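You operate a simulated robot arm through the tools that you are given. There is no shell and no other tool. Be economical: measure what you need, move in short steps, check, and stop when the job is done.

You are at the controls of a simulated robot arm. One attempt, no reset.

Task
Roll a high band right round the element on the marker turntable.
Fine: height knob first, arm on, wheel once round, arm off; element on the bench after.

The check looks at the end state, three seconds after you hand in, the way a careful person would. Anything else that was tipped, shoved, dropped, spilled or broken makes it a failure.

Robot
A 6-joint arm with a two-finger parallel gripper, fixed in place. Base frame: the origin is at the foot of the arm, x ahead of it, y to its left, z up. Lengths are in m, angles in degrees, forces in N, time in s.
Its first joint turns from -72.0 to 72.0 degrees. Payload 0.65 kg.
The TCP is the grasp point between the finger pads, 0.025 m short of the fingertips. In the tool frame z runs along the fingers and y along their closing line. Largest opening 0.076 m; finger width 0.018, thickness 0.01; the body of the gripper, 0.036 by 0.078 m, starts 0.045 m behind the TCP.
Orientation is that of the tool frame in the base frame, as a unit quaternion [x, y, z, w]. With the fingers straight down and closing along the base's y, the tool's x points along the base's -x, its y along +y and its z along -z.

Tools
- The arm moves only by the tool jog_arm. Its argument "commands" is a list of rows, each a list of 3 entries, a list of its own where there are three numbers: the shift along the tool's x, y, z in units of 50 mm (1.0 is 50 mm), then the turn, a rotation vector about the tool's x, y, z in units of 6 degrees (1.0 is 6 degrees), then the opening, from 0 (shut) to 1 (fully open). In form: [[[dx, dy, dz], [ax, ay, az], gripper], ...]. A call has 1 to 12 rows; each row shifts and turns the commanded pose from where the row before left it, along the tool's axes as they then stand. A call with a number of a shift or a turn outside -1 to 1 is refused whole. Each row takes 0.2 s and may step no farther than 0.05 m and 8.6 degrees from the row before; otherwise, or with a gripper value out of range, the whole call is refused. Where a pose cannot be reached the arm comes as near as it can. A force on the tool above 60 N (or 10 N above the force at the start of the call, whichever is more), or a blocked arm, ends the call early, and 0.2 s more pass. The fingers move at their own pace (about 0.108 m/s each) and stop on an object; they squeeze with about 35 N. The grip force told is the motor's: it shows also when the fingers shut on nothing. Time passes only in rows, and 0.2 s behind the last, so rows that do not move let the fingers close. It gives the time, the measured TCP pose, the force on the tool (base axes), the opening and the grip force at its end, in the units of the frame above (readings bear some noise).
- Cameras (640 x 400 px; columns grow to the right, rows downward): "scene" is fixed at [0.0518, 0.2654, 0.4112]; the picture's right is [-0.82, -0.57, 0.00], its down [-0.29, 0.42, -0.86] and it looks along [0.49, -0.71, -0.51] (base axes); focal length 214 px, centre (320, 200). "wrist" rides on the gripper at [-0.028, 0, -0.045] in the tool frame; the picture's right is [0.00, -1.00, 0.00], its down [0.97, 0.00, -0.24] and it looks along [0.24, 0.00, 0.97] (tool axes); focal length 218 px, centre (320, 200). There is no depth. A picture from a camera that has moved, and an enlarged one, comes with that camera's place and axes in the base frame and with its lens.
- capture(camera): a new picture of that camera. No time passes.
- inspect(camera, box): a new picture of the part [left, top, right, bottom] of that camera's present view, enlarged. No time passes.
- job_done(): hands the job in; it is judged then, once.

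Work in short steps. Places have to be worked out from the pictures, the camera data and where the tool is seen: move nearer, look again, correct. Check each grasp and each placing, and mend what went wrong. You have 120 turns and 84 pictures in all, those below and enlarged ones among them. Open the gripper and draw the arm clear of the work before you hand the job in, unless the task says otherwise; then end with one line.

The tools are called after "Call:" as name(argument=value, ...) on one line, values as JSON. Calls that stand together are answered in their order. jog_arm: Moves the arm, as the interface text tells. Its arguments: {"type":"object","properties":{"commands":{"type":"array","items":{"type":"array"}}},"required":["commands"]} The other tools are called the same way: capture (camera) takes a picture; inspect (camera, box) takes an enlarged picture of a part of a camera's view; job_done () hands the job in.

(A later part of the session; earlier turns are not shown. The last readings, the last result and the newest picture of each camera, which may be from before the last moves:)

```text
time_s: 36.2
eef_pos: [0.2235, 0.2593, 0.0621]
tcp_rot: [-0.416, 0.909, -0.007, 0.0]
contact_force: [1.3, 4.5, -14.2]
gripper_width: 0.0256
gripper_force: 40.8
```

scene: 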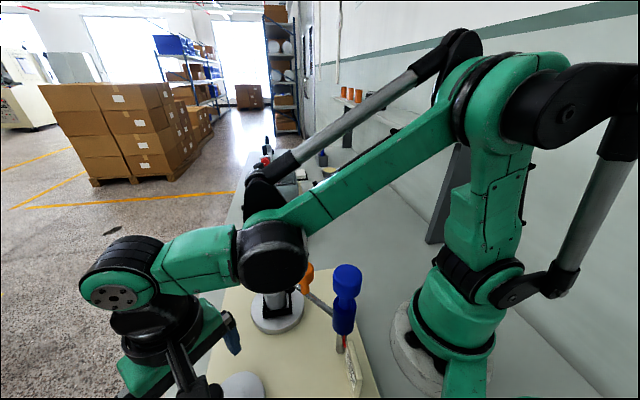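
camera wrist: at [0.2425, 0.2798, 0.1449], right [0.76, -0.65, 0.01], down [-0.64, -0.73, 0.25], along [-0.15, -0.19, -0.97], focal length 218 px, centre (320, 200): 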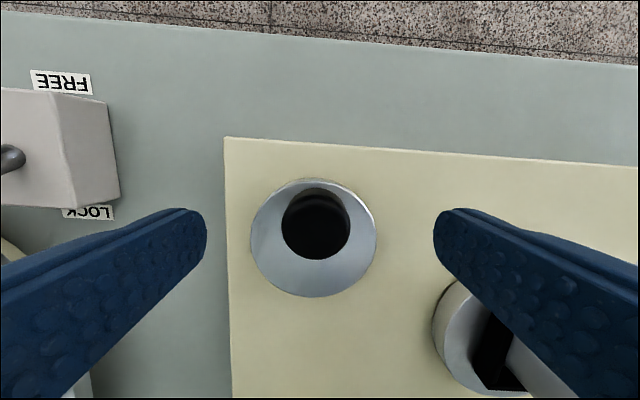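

Gripped. I test a 12° counter-clockwise turn with the tool rotating along.

Call:
jog_arm(commands=[[[0.003, 0.05, 0.01], [0, 0, -1], 0.1], [[0.003, 0.05, 0], [0, 0, -1], 0.1], [[0, 0, 0], [0, 0, 0], 0.1]])

Call:
capture(camera="wrist")

```text
time_s: 37.1
eef_pos: [0.2225, 0.2577, 0.061]
tcp_rot: [-0.504, 0.864, -0.014, 0.0]
contact_force: [3.6, -3.2, -2.9]
gripper_width: 0.0252
gripper_force: 40.4
stopped in row 3: the force on the tool passed its limit (the readings are from after the stop); the commanded pose is now the measured one
```

```text
41 pictures are left
camera wrist: at [0.2356, 0.2832, 0.1062], right [0.87, -0.49, 0.02], down [-0.48, -0.84, 0.25], along [-0.1, -0.23, -0.97], focal length 218 px, centre (320, 200)
```

wrist: 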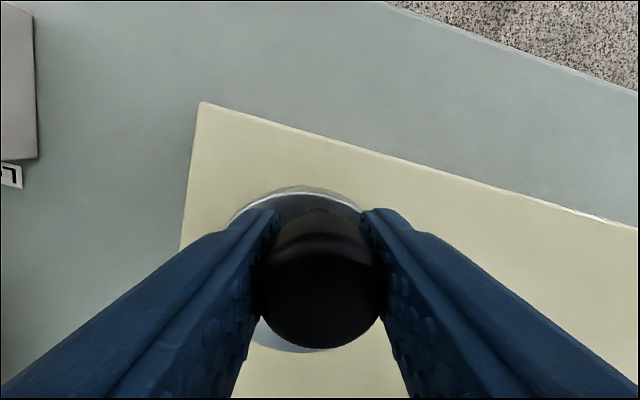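

Counter-clockwise is blocked (a stop). I try clockwise.

Call:
jog_arm(commands=[[[0.01, -0.049, 0], [0, 0, 1], 0.1], [[0.01, -0.049, 0], [0, 0, 1], 0.1], [[0, 0, 0], [0, 0, 0], 0.1]])

Call:
capture(camera="wrist")

```text
time_s: 37.9
eef_pos: [0.2262, 0.2542, 0.0626]
tcp_rot: [-0.412, 0.911, -0.013, 0.002]
contact_force: [1.0, -6.4, -5.7]
gripper_width: 0.0253
gripper_force: 40.8
```

```text
40 pictures are left
camera wrist: at [0.2436, 0.276, 0.1064], right [0.75, -0.66, 0.02], down [-0.64, -0.72, 0.25], along [-0.15, -0.2, -0.97], focal length 218 px, centre (320, 200)
```

wrist: 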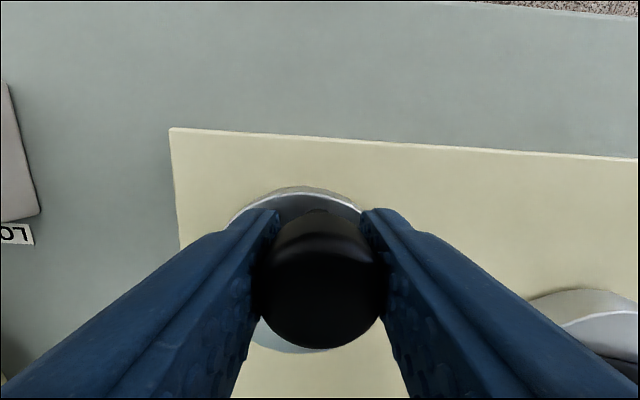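

Clockwise turns freely with low force. I continue clockwise, 6° per row, checking as I go.

Call:
jog_arm(commands=[[[0.0115, -0.0475, 0], [0, 0, 1], 0.1], [[0.0115, -0.0475, 0], [0, 0, 1], 0.1], [[0.0115, -0.0475, 0], [0, 0, 1], 0.1], [[0.0115, -0.0475, 0], [0, 0, 1], 0.1], [[0.0115, -0.0475, 0], [0, 0, 1], 0.1], [[0.0115, -0.0475, 0], [0, 0, 1], 0.1]])

```text
time_s: 39.3
eef_pos: [0.2313, 0.2393, 0.0619]
tcp_rot: [-0.11, 0.994, -0.012, 0.006]
contact_force: [-9.4, -10.9, 0.2]
gripper_width: 0.0252
gripper_force: 40.8
```

Tracking well (angle about −2°). I continue with a slight inward correction.

Call:
jog_arm(commands=[[[0.0215, -0.0475, 0], [0, 0, 1], 0.1], [[0.013, -0.0475, 0], [0, 0, 1], 0.1], [[0.0115, -0.0475, 0], [0, 0, 1], 0.1], [[0.0115, -0.0475, 0], [0, 0, 1], 0.1], [[0.0115, -0.0475, 0], [0, 0, 1], 0.1], [[0.0115, -0.0475, 0], [0, 0, 1], 0.1], [[0.0115, -0.0475, 0], [0, 0, 1], 0.1], [[0.0115, -0.0475, 0], [0, 0, 1], 0.1]])

Call:
capture(camera="wrist")

```text
time_s: 41.1
eef_pos: [0.2235, 0.2225, 0.0626]
tcp_rot: [0.304, 0.952, -0.009, 0.011]
contact_force: [1.8, -34.7, -22.8]
gripper_width: 0.0257
gripper_force: 40.8
```

```text
39 pictures are left
camera wrist: at [0.2452, 0.2076, 0.108], right [-0.58, -0.81, 0.01], down [-0.79, 0.57, 0.22], along [-0.18, 0.12, -0.98], focal length 218 px, centre (320, 200)
```

wrist: 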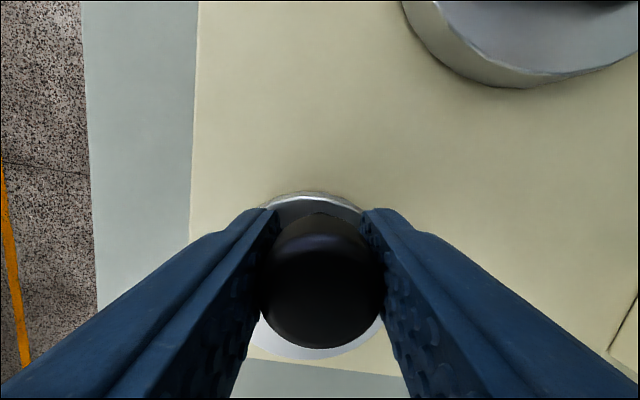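

The load has built to about 35 N in −y, so my centre estimate is a little high. I relieve it and read again.

Call:
jog_arm(commands=[[[-0.04, -0.021, 0.02], [0, 0, 0], 0.1], [[0, 0, 0], [0, 0, 0], 0.1]])

```text
time_s: 41.7
eef_pos: [0.2221, 0.223, 0.062]
tcp_rot: [0.301, 0.954, -0.006, 0.008]
contact_force: [-13.2, 5.6, 28.3]
gripper_width: 0.0257
gripper_force: 41.0
```

Refitting the circle gives centre about (0.2094, 0.240), radius 0.022. I continue with those numbers.

Call:
jog_arm(commands=[[[0.026, -0.043, -0.015], [0, 0, 1], 0.1], [[0.0157, -0.0432, 0], [0, 0, 1], 0.1], [[0.0157, -0.0432, 0], [0, 0, 1], 0.1], [[0.0157, -0.0432, 0], [0, 0, 1], 0.1]])

```text
time_s: 42.7
eef_pos: [0.2137, 0.2154, 0.062]
tcp_rot: [0.496, 0.868, -0.007, 0.013]
contact_force: [-10.7, -8.1, -26.7]
gripper_width: 0.0254
gripper_force: 41.2
```

Angle about −80°, loads moderate. I continue five more rows.

Call:
jog_arm(commands=[[[0.015, -0.045, 0.01], [0, 0, 1], 0.1], [[0.0175, -0.043, 0], [0, 0, 1], 0.1], [[0.0175, -0.043, 0], [0, 0, 1], 0.1], [[0.0175, -0.043, 0], [0, 0, 1], 0.1], [[0.0175, -0.043, 0], [0, 0, 1], 0.1]])

Call:
capture(camera="scene")

Call:
capture(camera="wrist")

```text
time_s: 43.9
eef_pos: [0.2034, 0.2167, 0.0622]
tcp_rot: [0.703, 0.711, -0.006, 0.014]
contact_force: [-6.3, -32.7, -1.9]
gripper_width: 0.0255
gripper_force: 41.4
```

```text
38 pictures are left
```

scene: 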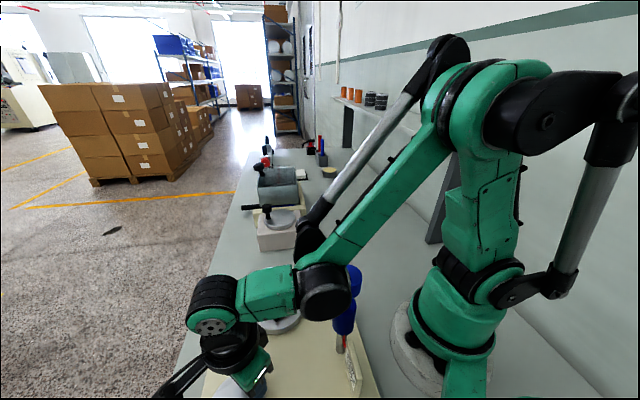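

```text
37 pictures are left
camera wrist: at [0.2034, 0.1905, 0.1071], right [-1.0, -0.01, -0.01], down [-0.01, 0.98, 0.22], along [0.01, 0.22, -0.98], focal length 218 px, centre (320, 200)
```

wrist: 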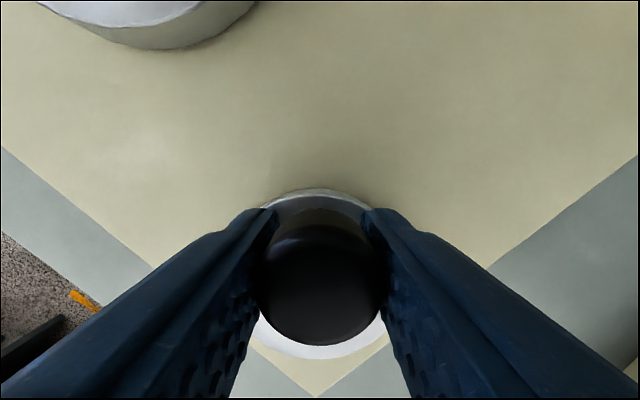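

About 153° done (knob at −104°). The wrist hasn't complained, so I relieve the outward load and keep going.

Call:
jog_arm(commands=[[[-0.012, -0.045, 0], [0, 0, 1], 0.1], [[0.0135, -0.045, 0], [0, 0, 1], 0.1], [[0.0135, -0.045, 0], [0, 0, 1], 0.1], [[0.0135, -0.045, 0], [0, 0, 1], 0.1], [[0.0135, -0.045, 0], [0, 0, 1], 0.1]])

```text
time_s: 45.1
eef_pos: [0.192, 0.2224, 0.0611]
tcp_rot: [0.863, 0.505, -0.001, 0.013]
contact_force: [-19.8, -21.9, 2.9]
gripper_width: 0.0257
gripper_force: 40.8
```

Angle −135°. The path drifts inward slightly, so I correct outward and continue with less inward component.

Call:
jog_arm(commands=[[[-0.03, -0.055, 0], [0, 0, 1], 0.1], [[0.009, -0.046, 0], [0, 0, 1], 0.1], [[0.009, -0.046, 0], [0, 0, 1], 0.1], [[0.009, -0.046, 0], [0, 0, 1], 0.1], [[0.009, -0.046, 0], [0, 0, 1], 0.1]])

```text
time_s: 46.2
eef_pos: [0.2549, 0.1469, 0.0615]
tcp_rot: [0.948, 0.317, 0.005, -0.005]
contact_force: [-2.2, 12.2, 1.0]
gripper_width: 0.0
gripper_force: 0.1
out of reach, approached as far as the arm can: row 1, 2, 3, 4, 5
stopped in row 5: the force on the tool passed its limit (the readings are from after the stop); the commanded pose is now the measured one
```

The wrist limit was hit and the arm slipped off to (0.255, 0.147). I stop and look for damage at once.

Call:
capture(camera="scene")

Call:
capture(camera="wrist")

```text
36 pictures are left
```

scene: 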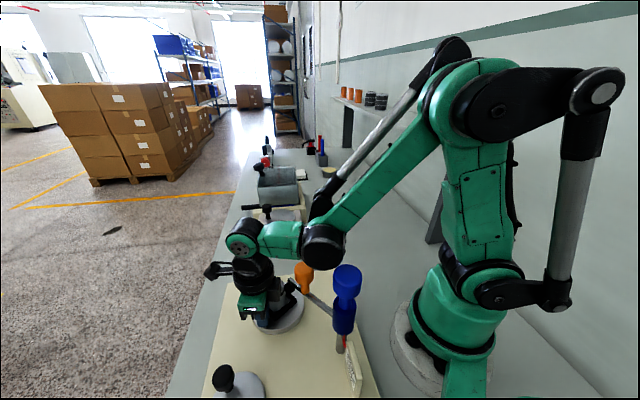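

```text
35 pictures are left
camera wrist: at [0.233, 0.1286, 0.1062], right [-0.6, 0.8, 0.01], down [0.77, 0.58, 0.25], along [0.2, 0.16, -0.97], focal length 218 px, centre (320, 200)
```

wrist: 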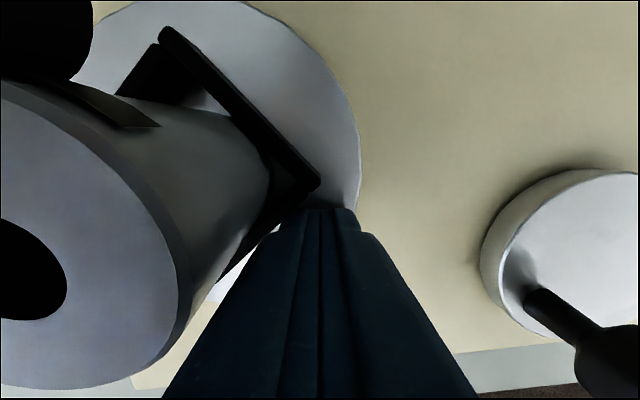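

The fingers rest beside the turntable bracket; the element still stands and shows part of a dark band. I raise straight up.

Call:
jog_arm(commands=[[[0, 0, -0.2], [0, 0, 0], 0], [[0, 0, -0.6], [0, 0, 0], 0], [[0, 0, -0.8], [0, 0, 0], 0], [[0, 0, -0.8], [0, 0, 0], 0.5], [[0, 0, -0.6], [0, 0, 0], 1], [[0, 0, 0], [0, 0, 0], 1]])

Call:
capture(camera="wrist")

Call:
inspect(camera="scene", box=[190, 240, 390, 400])

```text
time_s: 47.6
eef_pos: [0.2533, 0.1441, 0.2121]
tcp_rot: [0.949, 0.317, 0.005, -0.003]
contact_force: [-1.4, -0.4, -0.6]
gripper_width: 0.0759
gripper_force: 0.1
```

```text
34 pictures are left
camera wrist: at [0.2317, 0.1264, 0.2563], right [-0.6, 0.8, 0.0], down [0.77, 0.58, 0.25], along [0.2, 0.15, -0.97], focal length 218 px, centre (320, 200)
```

wrist: 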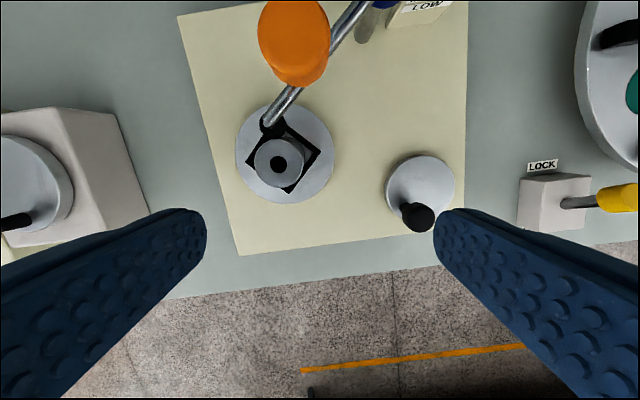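

```text
2.50 times, centred on (290, 320) of scene
camera zoom: at [0.0518, 0.2654, 0.4112], right [-0.82, -0.57, 0.0], down [-0.29, 0.42, -0.86], along [0.49, -0.71, -0.51], focal length 536 px, centre (395, -100)
```

zoom: 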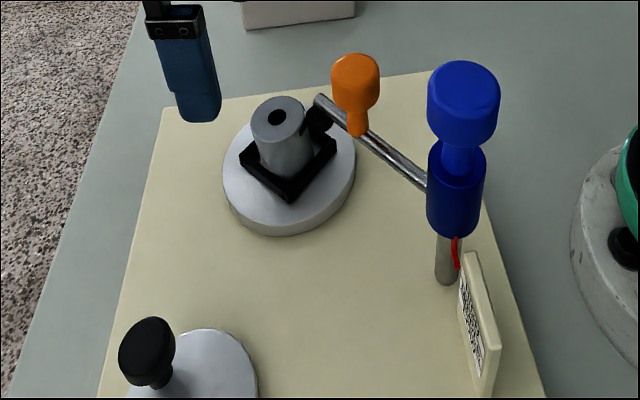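

Everything is intact and the felt is still on, but the wheel was dragged back: knob now near angle −5°. To avoid the wrist limit I'll unwind the wrist fully counter-clockwise (to yaw about +175°) so one grip covers most of a full turn.

Call:
jog_arm(commands=[[[0, 0, 0], [0, 0, -1], 1], [[0, 0, 0], [0, 0, -1], 1], [[0, 0, 0], [0, 0, -1], 1], [[0, 0, 0], [0, 0, -1], 1], [[0, 0, 0], [0, 0, -1], 1], [[0, 0, 0], [0, 0, -1], 1], [[0, 0, 0], [0, 0, -1], 1], [[0, 0, 0], [0, 0, -1], 1], [[0, 0, 0], [0, 0, -1], 1], [[0, 0, 0], [0, 0, -1], 1], [[0, 0, 0], [0, 0, -1], 1], [[0, 0, 0], [0, 0, -1], 1]])

Call:
jog_arm(commands=[[[0, 0, 0], [0, 0, -1], 1], [[0, 0, 0], [0, 0, -1], 1], [[0, 0, 0], [0, 0, -1], 1], [[0, 0, 0], [0, 0, -1], 1], [[0, 0, 0], [0, 0, -1], 1], [[0, 0, 0], [0, 0, -1], 1], [[0, 0, 0], [0, 0, -1], 1], [[0, 0, 0], [0, 0, -1], 1], [[0, 0, 0], [0, 0, -1], 1], [[0, 0, 0], [0, 0, -1], 1], [[0, 0, 0], [0, 0, -1], 1], [[0, 0, 0], [0, 0, -1], 1]])

```text
time_s: 50.2
eef_pos: [0.2537, 0.143, 0.2105]
tcp_rot: [0.581, 0.814, 0.006, 0.0]
contact_force: [-0.3, 0.2, -0.3]
gripper_width: 0.0757
gripper_force: 0.0
```

```text
time_s: 52.8
eef_pos: [0.2542, 0.1432, 0.2107]
tcp_rot: [-0.008, 1.0, 0.004, 0.002]
contact_force: [-0.4, 0.1, 1.2]
gripper_width: 0.0762
gripper_force: 0.0
```

Yaw is back to about 0. I move over the wheel to measure the knob.

Call:
jog_arm(commands=[[[0.3, 0.85, 0], [0, 0, 0], 1], [[0.3, 0.85, 0], [0, 0, 0], 1], [[0, 0.1, 0.9], [0, 0, 0], 1], [[0, 0, 0.7], [0, 0, 0], 1], [[0, 0, 0], [0, 0, 0], 1]])

Call:
capture(camera="wrist")

```text
time_s: 54.0
eef_pos: [0.2223, 0.2337, 0.1317]
tcp_rot: [-0.008, 1.0, 0.004, 0.003]
contact_force: [0.5, -0.1, 0.1]
gripper_width: 0.076
gripper_force: 0.0
```

```text
32 pictures are left
camera wrist: at [0.2507, 0.2339, 0.1772], right [0.02, -1.0, -0.01], down [-0.97, -0.02, 0.23], along [-0.23, 0.0, -0.97], focal length 218 px, centre (320, 200)
```

wrist: 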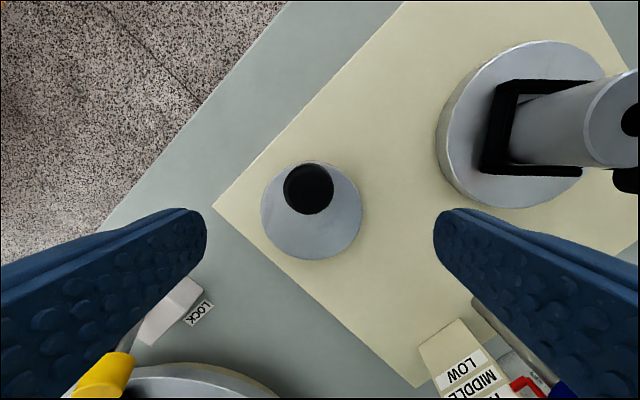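

Knob at (0.2304, 0.2396), angle about 0°; centre (0.2085, 0.2395). I wind the wrist up to yaw about +199° at this height.

Call:
jog_arm(commands=[[[0, 0, 0], [0, 0, -1], 1], [[0, 0, 0], [0, 0, -1], 1], [[0, 0, 0], [0, 0, -1], 1], [[0, 0, 0], [0, 0, -1], 1], [[0, 0, 0], [0, 0, -1], 1], [[0, 0, 0], [0, 0, -1], 1], [[0, 0, 0], [0, 0, -1], 1], [[0, 0, 0], [0, 0, -1], 1], [[0, 0, 0], [0, 0, -1], 1], [[0, 0, 0], [0, 0, -1], 1], [[0, 0, 0], [0, 0, -1], 1], [[0, 0, 0], [0, 0, -1], 1]])

Call:
jog_arm(commands=[[[0, 0, 0], [0, 0, -1], 1], [[0, 0, 0], [0, 0, -1], 1], [[0, 0, 0], [0, 0, -1], 1], [[0, 0, 0], [0, 0, -1], 1], [[0, 0, 0], [0, 0, -1], 1], [[0, 0, 0], [0, 0, -1], 1], [[0, 0, 0], [0, 0, -1], 1], [[0, 0, 0], [0, 0, -1], 1], [[0, 0, 0], [0, 0, -1], 1], [[0, 0, 0], [0, 0, -1], 1], [[0, 0, 0], [0, 0, -1], 1], [[0, 0, 0], [0, 0, -1], 1]])

Call:
jog_arm(commands=[[[0, 0, 0], [0, 0, -1], 1], [[0, 0, 0], [0, 0, -1], 1], [[0, 0, 0], [0, 0, -1], 1], [[0, 0, 0], [0, 0, -1], 1], [[0, 0, 0], [0, 0, -1], 1], [[0, 0, 0], [0, 0, -1], 1], [[0, 0, 0], [0, 0, 0], 1]])

```text
time_s: 56.6
eef_pos: [0.2227, 0.2336, 0.1309]
tcp_rot: [-0.594, 0.804, 0.002, 0.005]
contact_force: [0.3, 0.2, -0.3]
gripper_width: 0.0758
gripper_force: 0.1
```

```text
time_s: 59.2
eef_pos: [0.2223, 0.2338, 0.1319]
tcp_rot: [0.954, -0.3, 0.001, -0.005]
contact_force: [0.2, 0.4, 0.7]
gripper_width: 0.0761
gripper_force: 0.0
```

```text
time_s: 60.8
eef_pos: [0.2241, 0.2331, 0.1319]
tcp_rot: [1.0, 0.009, 0.003, -0.005]
contact_force: [-0.6, -0.7, -0.6]
gripper_width: 0.0761
gripper_force: 0.0
```

Yaw about 181° reached fine. I go 18° more, shift over the knob, and check.

Call:
jog_arm(commands=[[[0.126, -0.13, 0], [0, 0, 0], 1], [[0, 0, 0], [0, 0, -1], 1], [[0, 0, 0], [0, 0, -1], 1], [[0, 0, 0], [0, 0, -1], 1], [[0, 0, 0.5], [0, 0, 0], 1], [[0, 0, 0], [0, 0, 0], 1]])

Call:
capture(camera="wrist")

```text
time_s: 62.2
eef_pos: [0.229, 0.2401, 0.1068]
tcp_rot: [0.986, 0.165, 0.004, -0.004]
contact_force: [0.3, 1.0, -0.1]
gripper_width: 0.0758
gripper_force: 0.1
```

```text
31 pictures are left
camera wrist: at [0.2036, 0.2304, 0.1519], right [-0.32, 0.95, 0.01], down [0.92, 0.31, 0.25], along [0.23, 0.09, -0.97], focal length 218 px, centre (320, 200)
```

wrist: 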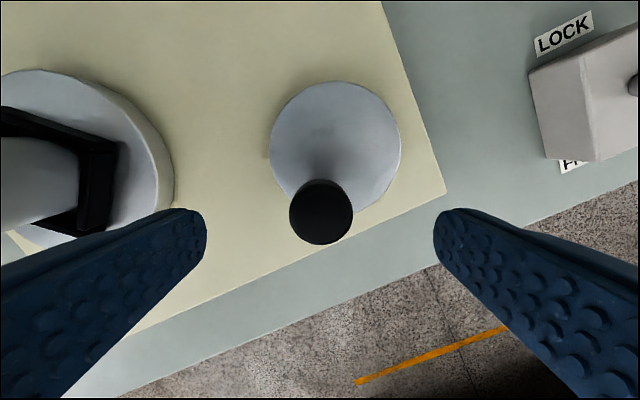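

Knob lies right under the TCP. I descend to z 0.061 and grip.

Call:
jog_arm(commands=[[[0, 0, 0.5], [0, 0, 0], 1], [[0, 0, 0.42], [0, 0, 0], 0.8], [[0, 0, 0], [0, 0, 0], 0.4], [[0, 0, 0], [0, 0, 0], 0.2], [[0, 0, 0], [0, 0, 0], 0.1], [[0, 0, 0], [0, 0, 0], 0.1]])

```text
time_s: 63.6
eef_pos: [0.2299, 0.2409, 0.0605]
tcp_rot: [0.986, 0.164, 0.004, -0.003]
contact_force: [4.9, -3.2, -21.6]
gripper_width: 0.0253
gripper_force: 41.2
```

Gripped. I turn clockwise, five rows at a time, checking loads.

Call:
jog_arm(commands=[[[-0.012, 0.0448, 0.01], [0, 0, 1], 0.1], [[-0.012, 0.0448, 0.01], [0, 0, 1], 0.1], [[-0.012, 0.0448, 0], [0, 0, 1], 0.1], [[-0.012, 0.0448, 0], [0, 0, 1], 0.1], [[-0.012, 0.0448, 0], [0, 0, 1], 0.1], [[-0.012, 0.0448, 0], [0, 0, 1], 0.1]])

```text
time_s: 65.0
eef_pos: [0.2263, 0.2274, 0.0599]
tcp_rot: [0.989, -0.149, 0.001, -0.004]
contact_force: [-21.8, -0.3, 7.4]
gripper_width: 0.025
gripper_force: 40.9
```

Knob at −35°, load inward, so I add 1.5 mm inward and continue.

Call:
jog_arm(commands=[[[-0.035, 0.05, -0.005], [0, 0, 1], 0.1], [[-0.014, 0.0448, 0], [0, 0, 1], 0.1], [[-0.014, 0.0448, 0], [0, 0, 1], 0.1], [[-0.014, 0.0448, 0], [0, 0, 1], 0.1], [[-0.014, 0.0448, 0], [0, 0, 1], 0.1], [[-0.014, 0.0448, 0], [0, 0, 1], 0.1]])

```text
time_s: 66.4
eef_pos: [0.2163, 0.2191, 0.0594]
tcp_rot: [0.894, -0.448, 0.001, -0.003]
contact_force: [-8.0, -34.4, 17.3]
gripper_width: 0.0251
gripper_force: 40.4
```

Knob at −70°; load now outward. I correct and go on.

Call:
jog_arm(commands=[[[0.02, 0.056, -0.02], [0, 0, 1], 0.1], [[-0.013, 0.0448, 0], [0, 0, 1], 0.1], [[-0.013, 0.0448, 0], [0, 0, 1], 0.1], [[-0.013, 0.0448, 0], [0, 0, 1], 0.1], [[-0.013, 0.0448, 0], [0, 0, 1], 0.1], [[-0.013, 0.0448, 0], [0, 0, 1], 0.1]])

```text
time_s: 67.8
eef_pos: [0.2009, 0.2173, 0.0607]
tcp_rot: [0.712, -0.702, -0.001, -0.004]
contact_force: [-22.7, -12.5, 3.7]
gripper_width: 0.0256
gripper_force: 41.3
```

Knob at −110°. Similar small correction, continuing.

Call:
jog_arm(commands=[[[0.01, 0.056, 0], [0, 0, 1], 0.1], [[-0.012, 0.0448, 0], [0, 0, 1], 0.1], [[-0.012, 0.0448, 0], [0, 0, 1], 0.1], [[-0.012, 0.0448, 0], [0, 0, 1], 0.1], [[-0.012, 0.0448, 0], [0, 0, 1], 0.1], [[-0.012, 0.0448, 0], [0, 0, 1], 0.1]])

```text
time_s: 69.2
eef_pos: [0.1897, 0.2222, 0.06]
tcp_rot: [-0.461, 0.887, 0.002, 0.004]
contact_force: [-23.0, -0.2, -8.6]
gripper_width: 0.0258
gripper_force: 41.1
```

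Knob at about −137°. Continuing with another outward trim.

Call:
jog_arm(commands=[[[0.01, 0.052, 0], [0, 0, 1], 0.1], [[-0.012, 0.0465, 0], [0, 0, 1], 0.1], [[-0.012, 0.0465, 0], [0, 0, 1], 0.1], [[-0.012, 0.0465, 0], [0, 0, 1], 0.1], [[-0.012, 0.0465, 0], [0, 0, 1], 0.1], [[-0.012, 0.0465, 0], [0, 0, 1], 0.1]])

Call:
capture(camera="wrist")

```text
time_s: 70.6
eef_pos: [0.1833, 0.233, 0.0603]
tcp_rot: [-0.163, 0.987, 0.003, 0.002]
contact_force: [-28.8, -10.8, 4.0]
gripper_width: 0.0255
gripper_force: 41.3
```

```text
30 pictures are left
camera wrist: at [0.2094, 0.2419, 0.1057], right [0.32, -0.95, -0.01], down [-0.92, -0.31, 0.24], along [-0.22, -0.07, -0.97], focal length 218 px, centre (320, 200)
```

wrist: 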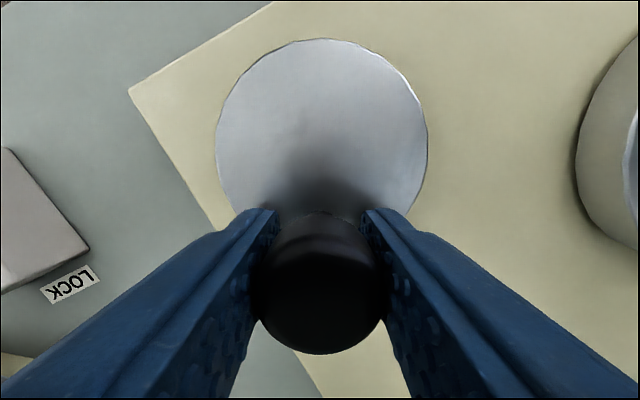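

The wheel centre is straight ahead of the tool here, so lag is near zero and less inward motion is needed. Knob at about −164°.

Call:
jog_arm(commands=[[[0.03, 0.048, 0], [0, 0, 1], 0.1], [[-0.005, 0.0475, 0], [0, 0, 1], 0.1], [[-0.005, 0.0475, 0], [0, 0, 1], 0.1], [[-0.005, 0.0475, 0], [0, 0, 1], 0.1], [[-0.005, 0.0475, 0], [0, 0, 1], 0.1], [[-0.005, 0.0475, 0], [0, 0, 1], 0.1]])

```text
time_s: 72.0
eef_pos: [0.1829, 0.2471, 0.061]
tcp_rot: [0.151, 0.989, 0.005, 0.003]
contact_force: [13.0, 3.1, -21.0]
gripper_width: 0.0258
gripper_force: 41.1
```

Knob at about −196°. Slight inward and downward trim, continuing.

Call:
jog_arm(commands=[[[-0.02, 0.0475, 0.015], [0, 0, 1], 0.1], [[-0.004, 0.048, 0], [0, 0, 1], 0.1], [[-0.004, 0.048, 0], [0, 0, 1], 0.1], [[-0.004, 0.048, 0], [0, 0, 1], 0.1], [[-0.004, 0.048, 0], [0, 0, 1], 0.1], [[-0.004, 0.048, 0], [0, 0, 1], 0.1]])

```text
time_s: 73.4
eef_pos: [0.1915, 0.2591, 0.0611]
tcp_rot: [0.448, 0.894, 0.006, 0.0]
contact_force: [-17.6, 8.1, -1.0]
gripper_width: 0.0259
gripper_force: 41.5
```

Knob at −229°. I'll continue to yaw about −107°, then regrip for the last part.

Call:
jog_arm(commands=[[[0.025, 0.048, 0], [0, 0, 1], 0.1], [[-0.001, 0.048, 0], [0, 0, 1], 0.1], [[-0.001, 0.048, 0], [0, 0, 1], 0.1], [[-0.001, 0.048, 0], [0, 0, 1], 0.1], [[-0.001, 0.048, 0], [0, 0, 1], 0.1]])

```text
time_s: 74.6
eef_pos: [0.2027, 0.2637, 0.0599]
tcp_rot: [0.664, 0.748, 0.005, 0.0]
contact_force: [-1.4, -7.7, 4.4]
gripper_width: 0.0257
gripper_force: 40.8
```

Call:
jog_arm(commands=[[[-0.008, 0.048, 0], [0, 0, 1], 0.1], [[-0.002, 0.048, 0], [0, 0, 1], 0.1], [[-0.002, 0.048, 0], [0, 0, 1], 0.1], [[-0.002, 0.048, 0], [0, 0, 1], 0.1]])

Call:
capture(camera="wrist")

```text
time_s: 75.6
eef_pos: [0.2115, 0.2636, 0.0596]
tcp_rot: [0.805, 0.593, 0.006, -0.002]
contact_force: [13.7, 0.6, -18.1]
gripper_width: 0.0256
gripper_force: 41.2
```

```text
29 pictures are left
camera wrist: at [0.2035, 0.236, 0.1052], right [-0.96, 0.3, 0.0], down [0.29, 0.92, 0.25], along [0.08, 0.24, -0.97], focal length 218 px, centre (320, 200)
```

wrist: 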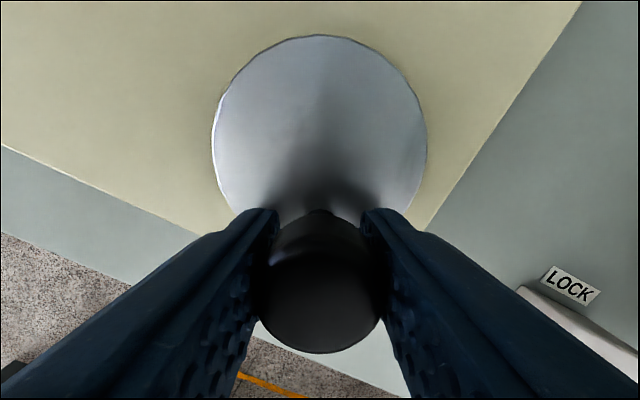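

Knob at about −277°, so about 326° done. I release, rise, and unwind the wrist for a tangential regrip.

Call:
jog_arm(commands=[[[0, 0, 0.01], [0, 0, 0], 0.5], [[0, 0, 0], [0, 0, 0], 1], [[0, 0, -0.7], [0, 0, 0], 1], [[0, 0, -0.6], [0, 0, 0], 1], [[0, 0, 0], [0, 0, -1], 1], [[0, 0, 0], [0, 0, -1], 1], [[0, 0, 0], [0, 0, -1], 1], [[0, 0, 0], [0, 0, -1], 1], [[0, 0, 0], [0, 0, -1], 1], [[0, 0, 0], [0, 0, -1], 1], [[0, 0, 0], [0, 0, -1], 1], [[0, 0, 0], [0, 0, -1], 1]])

Call:
jog_arm(commands=[[[0, 0, 0], [0, 0, -1], 1], [[0, 0, 0], [0, 0, -1], 1], [[0, 0, 0], [0, 0, -1], 1], [[0, 0, 0], [0, 0, -1], 1], [[0, 0, 0], [0, 0, -1], 1], [[0, 0, 0], [0, 0, -1], 1], [[0, 0, 0], [0, 0, -1], 1], [[0, 0, 0], [0, 0, -1], 1], [[0, 0, 0], [0, 0, -1], 1], [[0, 0, 0], [0, 0, -1], 1], [[0, 0, 0], [0, 0, -1], 1], [[0, 0, 0], [0, 0, -1], 1]])

Call:
jog_arm(commands=[[[0, 0, 0], [0, 0, -1], 1], [[0, 0, 0], [0, 0, -1], 1], [[0, 0, 0], [0, 0, -1], 1], [[0, 0, 0], [0, 0, -1], 1], [[0, 0, 0], [0, 0, -1], 1], [[0, 0, 0], [0, 0, -1], 1], [[0, 0, 0], [0, 0, -1], 1], [[0, 0, 0], [0, 0, -1], 1], [[0, 0, 0], [0, 0, -1], 1], [[0, 0, 0], [0, 0, 0], 1]])

Call:
capture(camera="wrist")

```text
time_s: 78.2
eef_pos: [0.2114, 0.2634, 0.125]
tcp_rot: [0.492, 0.871, 0.005, 0.001]
contact_force: [-0.3, -0.5, -0.2]
gripper_width: 0.0762
gripper_force: 0.0
```

```text
time_s: 80.8
eef_pos: [0.2099, 0.2628, 0.1247]
tcp_rot: [-0.113, 0.994, 0.003, 0.003]
contact_force: [0.3, 0.6, 0.2]
gripper_width: 0.076
gripper_force: 0.2
```

```text
time_s: 83.0
eef_pos: [0.2114, 0.2635, 0.125]
tcp_rot: [-0.553, 0.833, 0.002, 0.004]
contact_force: [0.0, 0.3, -0.4]
gripper_width: 0.076
gripper_force: 0.1
```

```text
28 pictures are left
camera wrist: at [0.2219, 0.2879, 0.1704], right [0.92, -0.39, 0.0], down [-0.38, -0.9, 0.23], along [-0.09, -0.21, -0.97], focal length 218 px, centre (320, 200)
```

wrist: 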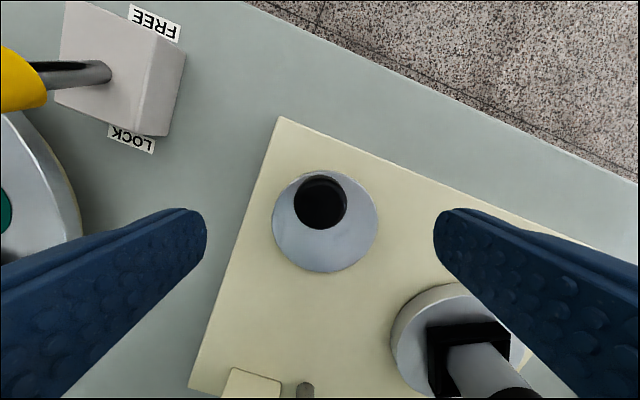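

Knob stayed at (0.2125, 0.2645), angle about 82°. I descend and grip.

Call:
jog_arm(commands=[[[-0.02, -0.01, 0.7], [0, 0, 0], 1], [[0, 0, 0.58], [0, 0, 0], 0.9], [[0, 0, 0], [0, 0, 0], 0.4], [[0, 0, 0], [0, 0, 0], 0.2], [[0, 0, 0], [0, 0, 0], 0.1], [[0, 0, 0], [0, 0, 0], 0.1]])

```text
time_s: 84.4
eef_pos: [0.2124, 0.2641, 0.0616]
tcp_rot: [-0.551, 0.835, 0.002, 0.005]
contact_force: [-1.5, -1.3, -30.5]
gripper_width: 0.0253
gripper_force: 41.3
```

Gripped. I turn the final arc clockwise.

Call:
jog_arm(commands=[[[-0.009, -0.048, 0.02], [0, 0, 1], 0.1], [[-0.009, -0.048, 0], [0, 0, 1], 0.1], [[-0.009, -0.048, 0], [0, 0, 1], 0.1], [[-0.009, -0.048, 0], [0, 0, 1], 0.1], [[-0.009, -0.048, 0], [0, 0, 1], 0.1]])

```text
time_s: 85.6
eef_pos: [0.2235, 0.2594, 0.0595]
tcp_rot: [-0.316, 0.949, 0.004, 0.004]
contact_force: [-14.9, -13.7, 16.4]
gripper_width: 0.0254
gripper_force: 41.1
```

Knob at about 53°, nearly full circle. I go about 24° past to overlap.

Call:
jog_arm(commands=[[[0.02, -0.048, -0.01], [0, 0, 1], 0.1], [[-0.004, -0.048, 0], [0, 0, 1], 0.1], [[-0.004, -0.048, 0], [0, 0, 1], 0.1], [[-0.004, -0.048, 0], [0, 0, 1], 0.1]])

Call:
capture(camera="wrist")

```text
time_s: 86.6
eef_pos: [0.228, 0.2497, 0.0607]
tcp_rot: [-0.111, 0.994, 0.006, 0.005]
contact_force: [23.6, 30.0, -26.9]
gripper_width: 0.0254
gripper_force: 40.8
```

```text
27 pictures are left
camera wrist: at [0.2548, 0.2561, 0.1062], right [0.22, -0.98, -0.01], down [-0.95, -0.22, 0.23], along [-0.22, -0.04, -0.97], focal length 218 px, centre (320, 200)
```

wrist: 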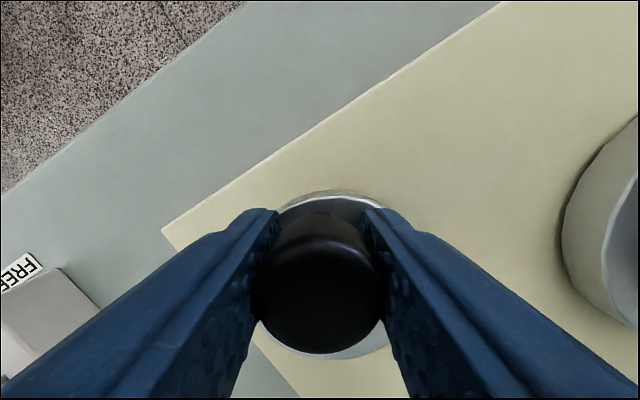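

Knob now at about 28°, roughly 20° past a full turn. I release, rise, and look at the element.

Call:
jog_arm(commands=[[[-0.02, 0.01, 0], [0, 0, 0], 0.5], [[0, 0, 0], [0, 0, 0], 1], [[0, 0, -0.7], [0, 0, 0], 1], [[0, 0, -0.9], [0, 0, 1], 1], [[0, 0, -0.9], [0, 0, 1], 1], [[-0.2, -0.9, 0], [0, 0, 0], 1], [[-0.2, -0.9, 0], [0, 0, 0], 1], [[0, 0, 0], [0, 0, 0], 1]])

Call:
capture(camera="wrist")

Call:
inspect(camera="scene", box=[200, 240, 400, 400])

```text
time_s: 88.4
eef_pos: [0.2491, 0.1588, 0.1842]
tcp_rot: [-0.008, 1.0, 0.004, 0.002]
contact_force: [-0.4, -0.7, -0.4]
gripper_width: 0.0759
gripper_force: 0.2
```

```text
26 pictures are left
camera wrist: at [0.2773, 0.1591, 0.2294], right [0.02, -1.0, -0.01], down [-0.97, -0.02, 0.23], along [-0.23, 0.0, -0.97], focal length 218 px, centre (320, 200)
```

wrist: 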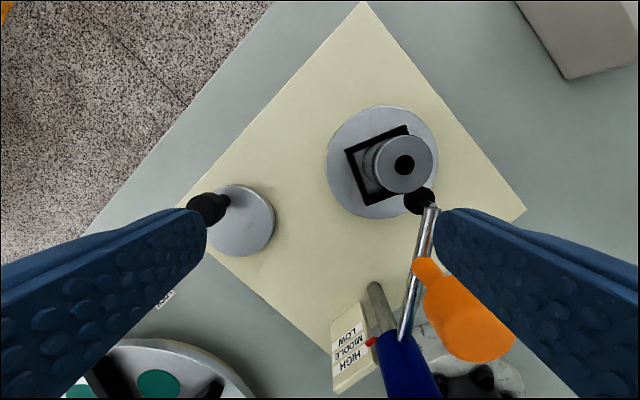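

```text
2.50 times, centred on (300, 320) of scene
camera zoom: at [0.0518, 0.2654, 0.4112], right [-0.82, -0.57, 0.0], down [-0.29, 0.42, -0.86], along [0.49, -0.71, -0.51], focal length 536 px, centre (370, -100)
```

zoom: 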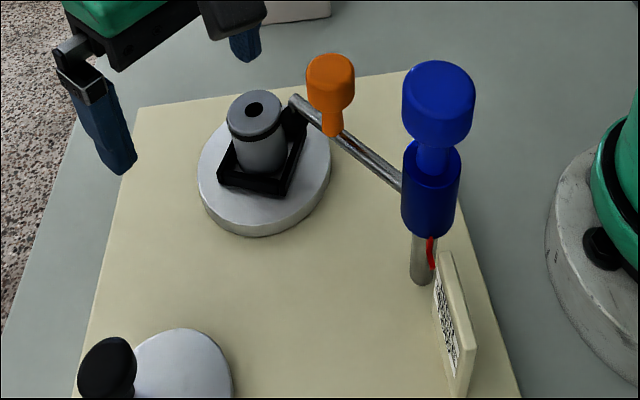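

A dark band shows near the element's top. Now arm off: I move above the orange handle.

Call:
jog_arm(commands=[[[0, 0, -0.5], [0, 0, 0], 1], [[0.46, -0.65, 0], [0, 0, 0], 1], [[0.46, -0.65, 0], [0, 0, 0], 1], [[0, 0, 0], [0, 0, -1], 1], [[0, 0, 0], [0, 0, -1], 1], [[0, 0, 0], [0, 0, -1], 1], [[0, 0, 0], [0, 0, -1], 1], [[0, 0, 0.7], [0, 0, 0], 1], [[0, 0, 0], [0, 0, 0], 1]])

Call:
capture(camera="wrist")

```text
time_s: 90.4
eef_pos: [0.204, 0.0944, 0.1754]
tcp_rot: [-0.216, 0.976, 0.004, 0.003]
contact_force: [0.3, 0.2, -0.5]
gripper_width: 0.0758
gripper_force: 0.0
```

```text
24 pictures are left
camera wrist: at [0.2287, 0.1054, 0.2196], right [0.42, -0.91, -0.01], down [-0.88, -0.41, 0.23], along [-0.21, -0.09, -0.97], focal length 218 px, centre (320, 200)
```

wrist: 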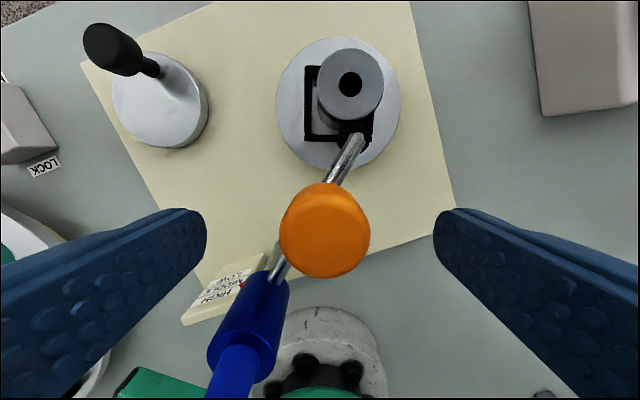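

Well centred. I descend, grip the handle, and begin swinging the arm off clockwise.

Call:
jog_arm(commands=[[[0, -0.03, 0.7], [0, 0, 0], 1], [[0, 0, 0], [0, 0, 0], 0.6], [[0, 0, 0], [0, 0, 0], 0.3], [[0, 0, 0], [0, 0, 0], 0.1], [[0, 0, 0], [0, 0, 0], 0.1], [[0.084, -0.124, 0], [0, 0, 1], 0.1], [[0.084, -0.124, 0], [0, 0, 1], 0.1], [[0.084, -0.124, 0], [0, 0, 1], 0.1]])

```text
time_s: 92.2
eef_pos: [0.1995, 0.0701, 0.1398]
tcp_rot: [-0.058, 0.998, 0.002, 0.004]
contact_force: [24.2, -14.9, 0.1]
gripper_width: 0.0287
gripper_force: 43.3
```

Swinging off at −23°, load outward; trim 2 mm and continue.

Call:
jog_arm(commands=[[[0.045, -0.144, 0], [0, 0, 1], 0.1], [[0.078, -0.128, 0], [0, 0, 1], 0.1], [[0.078, -0.128, 0], [0, 0, 1], 0.1]])

```text
time_s: 93.0
eef_pos: [0.1885, 0.053, 0.1386]
tcp_rot: [0.095, 0.995, 0.005, 0.0]
contact_force: [-7.7, -4.0, 3.5]
gripper_width: 0.029
gripper_force: 43.6
```

At −39°; I continue about 15° to the original parked angle.

Call:
jog_arm(commands=[[[0.08, -0.126, 0], [0, 0, 1], 0.1], [[0.08, -0.126, 0], [0, 0, 1], 0.1], [[0.04, -0.063, 0], [0, 0, 0.5], 0.1], [[0, 0, 0], [0, 0, 0], 0.1]])

```text
time_s: 94.0
eef_pos: [0.1751, 0.0398, 0.1381]
tcp_rot: [0.227, 0.974, 0.003, 0.003]
contact_force: [10.7, -20.1, 4.0]
gripper_width: 0.0293
gripper_force: 43.2
```

Back at the parked angle (−54°). I release, rise to clear height, and undo the yaw.

Call:
jog_arm(commands=[[[0, 0, 0], [0, 0, 0], 0.5], [[0, 0, 0], [0, 0, 0], 1], [[0, 0, 0], [0, 0, 0], 1], [[0, 0, -0.8], [0, 0, 0], 1], [[0, 0, -0.8], [0, 0, -1], 1], [[0, 0, 0], [0, 0, -1], 1], [[0, 0, 0], [0, 0, -1], 1], [[0, 0, 0], [0, 0, -1], 1], [[-0.8, 0.3, 0], [0, 0, -0.3], 1], [[-0.6, 0.5, 0], [0, 0, 0], 1], [[0, 0, 0], [0, 0, 0], 1]])

Call:
capture(camera="wrist")

Call:
inspect(camera="scene", box=[220, 250, 380, 400])

```text
time_s: 96.4
eef_pos: [0.2452, 0.0778, 0.2181]
tcp_rot: [0.002, 1.0, 0.004, 0.003]
contact_force: [1.7, 0.4, -0.6]
gripper_width: 0.076
gripper_force: 0.0
```

```text
23 pictures are left
camera wrist: at [0.274, 0.0774, 0.2639], right [0.0, -1.0, -0.01], down [-0.97, 0.0, 0.23], along [-0.23, 0.01, -0.97], focal length 218 px, centre (320, 200)
```

wrist: 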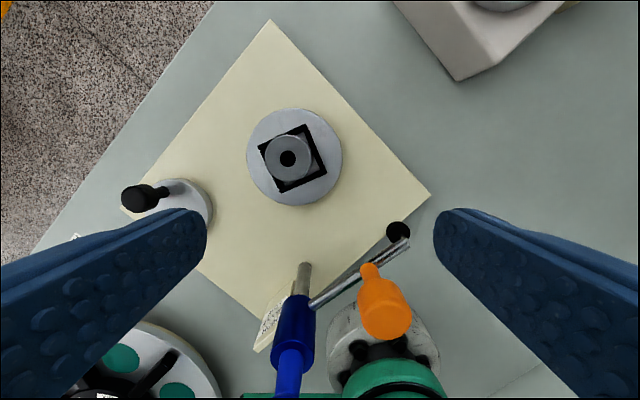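

```text
2.67 times, centred on (300, 325) of scene
camera zoom: at [0.0518, 0.2654, 0.4112], right [-0.82, -0.57, 0.0], down [-0.29, 0.42, -0.86], along [0.49, -0.71, -0.51], focal length 572 px, centre (373, -133)
```

zoom: 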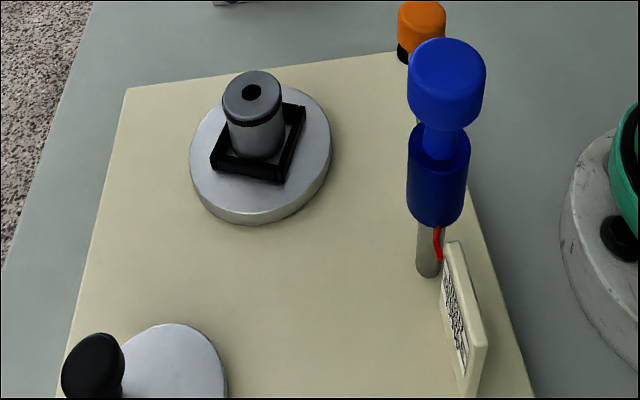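

Band visible, arm parked. The element's axis is near (0.265, 0.105) with top about 0.087. I move above it and check from there.

Call:
jog_arm(commands=[[[-0.4, 0.54, 0], [0, 0, 0], 1], [[0, 0, 0.8], [0, 0, 0], 1], [[0, 0, 0.8], [0, 0, 0], 1], [[0, 0, 0], [0, 0, 0], 1]])

Call:
capture(camera="wrist")

Call:
inspect(camera="scene", box=[230, 250, 330, 350])

```text
time_s: 97.4
eef_pos: [0.266, 0.1046, 0.1385]
tcp_rot: [0.003, 1.0, 0.004, 0.003]
contact_force: [0.1, -0.6, -0.8]
gripper_width: 0.0761
gripper_force: 0.0
```

```text
21 pictures are left
camera wrist: at [0.2947, 0.1047, 0.1844], right [-0.01, -1.0, -0.01], down [-0.97, 0.0, 0.23], along [-0.23, 0.01, -0.97], focal length 218 px, centre (320, 200)
```

wrist: 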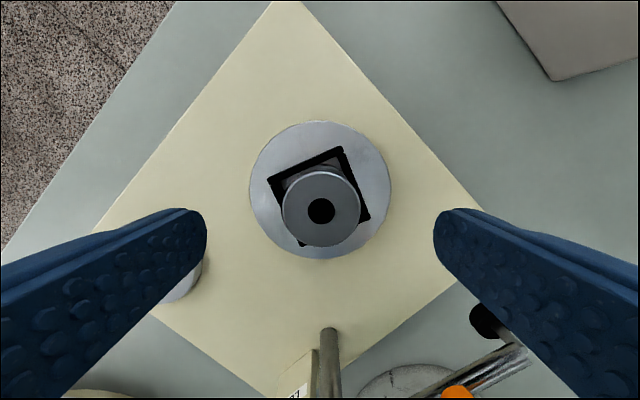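

```text
4.00 times, centred on (280, 300) of scene
camera zoom: at [0.0518, 0.2654, 0.4112], right [-0.82, -0.57, 0.0], down [-0.29, 0.42, -0.86], along [0.49, -0.71, -0.51], focal length 858 px, centre (480, -200)
```

zoom: 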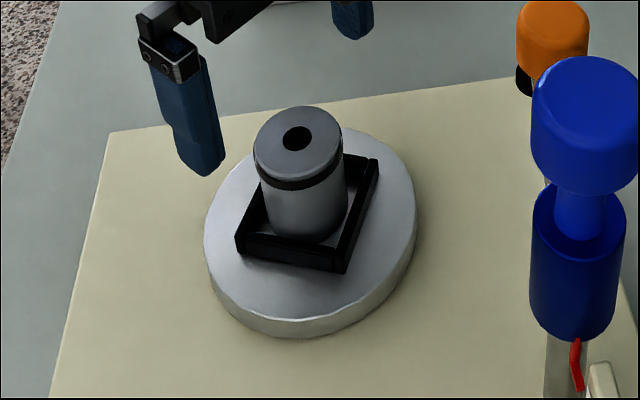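

Band looks continuous from this side. The bracket rim may reach z about 0.055, so I descend to TCP z 0.084 and check the clearance before closing.

Call:
jog_arm(commands=[[[-0.04, 0.02, 0.6], [0, 0, 0], 1], [[0, 0, 0.5], [0, 0, 0], 1], [[0, 0, 0], [0, 0, 0], 1]])

Call:
inspect(camera="scene", box=[230, 250, 330, 350])

Call:
capture(camera="wrist")

```text
time_s: 98.2
eef_pos: [0.269, 0.1065, 0.0853]
tcp_rot: [0.002, 1.0, 0.005, 0.002]
contact_force: [-0.3, -0.3, -0.2]
gripper_width: 0.0761
gripper_force: 0.0
```

```text
4.00 times, centred on (280, 300) of scene
camera zoom: at [0.0518, 0.2654, 0.4112], right [-0.82, -0.57, 0.0], down [-0.29, 0.42, -0.86], along [0.49, -0.71, -0.51], focal length 858 px, centre (480, -200)
```

zoom: 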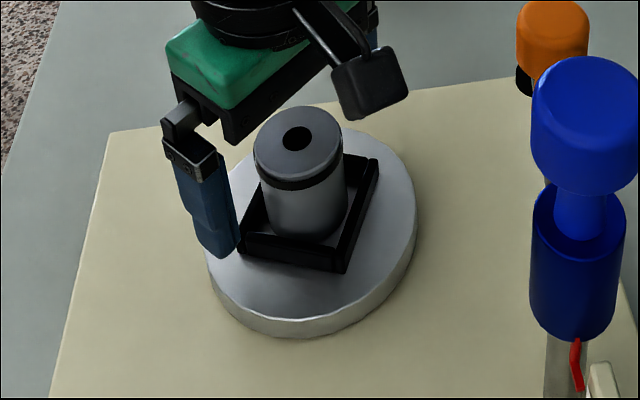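

```text
18 pictures are left
camera wrist: at [0.2964, 0.1055, 0.1298], right [-0.01, -1.0, -0.01], down [-0.97, 0.0, 0.23], along [-0.23, 0.01, -0.97], focal length 218 px, centre (320, 200)
```

wrist: 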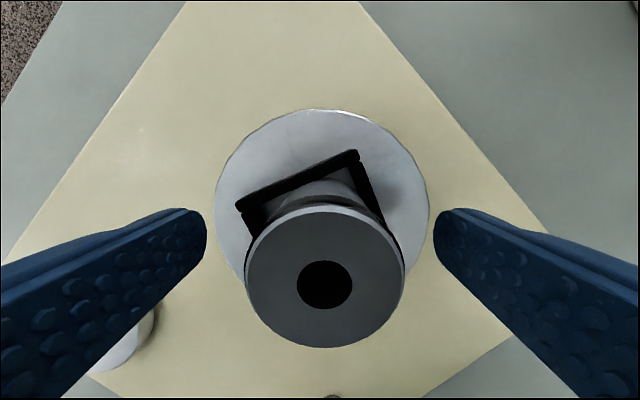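

Element top is at about z 0.086, and the fingertips are near the bracket rim's level. I raise 4 mm for safety and close; a width near 36 mm will confirm the element.

Call:
jog_arm(commands=[[[0.02, -0.035, -0.08], [0, 0, 0], 1], [[0, 0, 0], [0, 0, 0], 0.7], [[0, 0, 0], [0, 0, 0], 0.5], [[0, 0, 0], [0, 0, 0], 0.35], [[0, 0, 0], [0, 0, 0], 0.2], [[0, 0, 0], [0, 0, 0], 0.2]])

Call:
inspect(camera="scene", box=[230, 250, 330, 350])

```text
time_s: 99.6
eef_pos: [0.2673, 0.1047, 0.0885]
tcp_rot: [0.002, 1.0, 0.005, 0.002]
contact_force: [-1.7, 4.3, 1.6]
gripper_width: 0.0366
gripper_force: 34.8
```

```text
4.00 times, centred on (280, 300) of scene
camera zoom: at [0.0518, 0.2654, 0.4112], right [-0.82, -0.57, 0.0], down [-0.29, 0.42, -0.86], along [0.49, -0.71, -0.51], focal length 858 px, centre (480, -200)
```

zoom: 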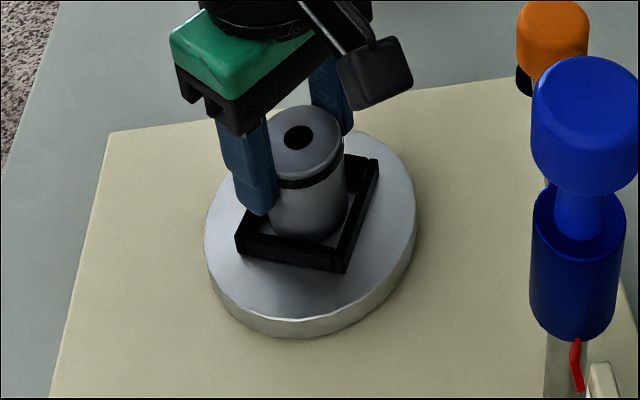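

Gripped at 36.6 mm, the element's diameter. I lift straight up 7 cm.

Call:
jog_arm(commands=[[[0, 0, -0.2], [0, 0, 0], 0.2], [[0, 0, -0.4], [0, 0, 0], 0.2], [[0, 0, -0.5], [0, 0, 0], 0.2], [[0, 0, -0.5], [0, 0, 0], 0.2], [[0, 0, 0], [0, 0, 0], 0.2]])

Call:
capture(camera="scene")

```text
time_s: 100.8
eef_pos: [0.2666, 0.1039, 0.1691]
tcp_rot: [0.003, 1.0, 0.005, 0.002]
contact_force: [-0.3, 0.6, -0.7]
gripper_width: 0.0367
gripper_force: 35.2
```

```text
16 pictures are left
```

scene: 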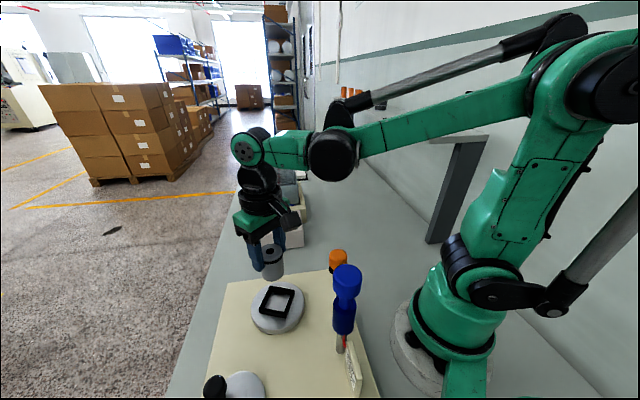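

Element lifted. I carry it to clear bench at about (0.26, −0.11).

Call:
jog_arm(commands=[[[0, -0.8, 0], [0, 0, 0], 0.2], [[0, -0.9, 0], [0, 0, 0], 0.2], [[0.05, -0.9, 0], [0, 0, 0], 0.2], [[0.05, -0.9, 0], [0, 0, 0], 0.2], [[0.05, -0.8, 0], [0, 0, 0], 0.2], [[0, 0, 0], [0, 0, 0], 0.2]])

Call:
capture(camera="wrist")

Call:
capture(camera="scene")

```text
time_s: 102.2
eef_pos: [0.2575, -0.1135, 0.167]
tcp_rot: [0.003, 1.0, 0.004, 0.002]
contact_force: [-0.5, 0.1, -0.8]
gripper_width: 0.0365
gripper_force: 35.0
```

```text
15 pictures are left
camera wrist: at [0.2861, -0.1126, 0.2118], right [0.0, -1.0, -0.01], down [-0.97, 0.0, 0.23], along [-0.23, 0.01, -0.97], focal length 218 px, centre (320, 200)
```

wrist: 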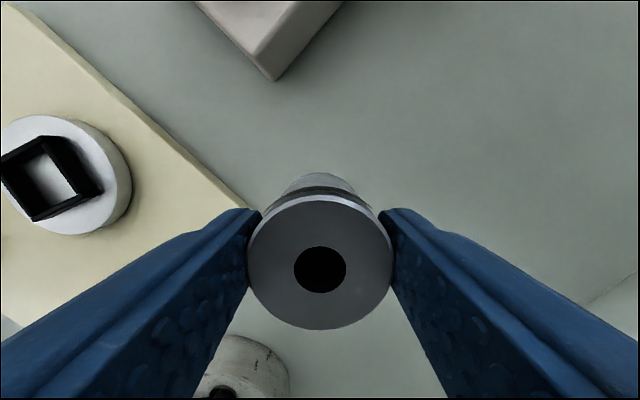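

```text
14 pictures are left
```

scene: 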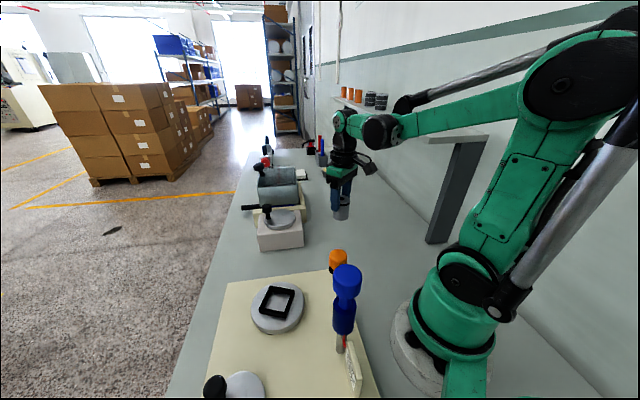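

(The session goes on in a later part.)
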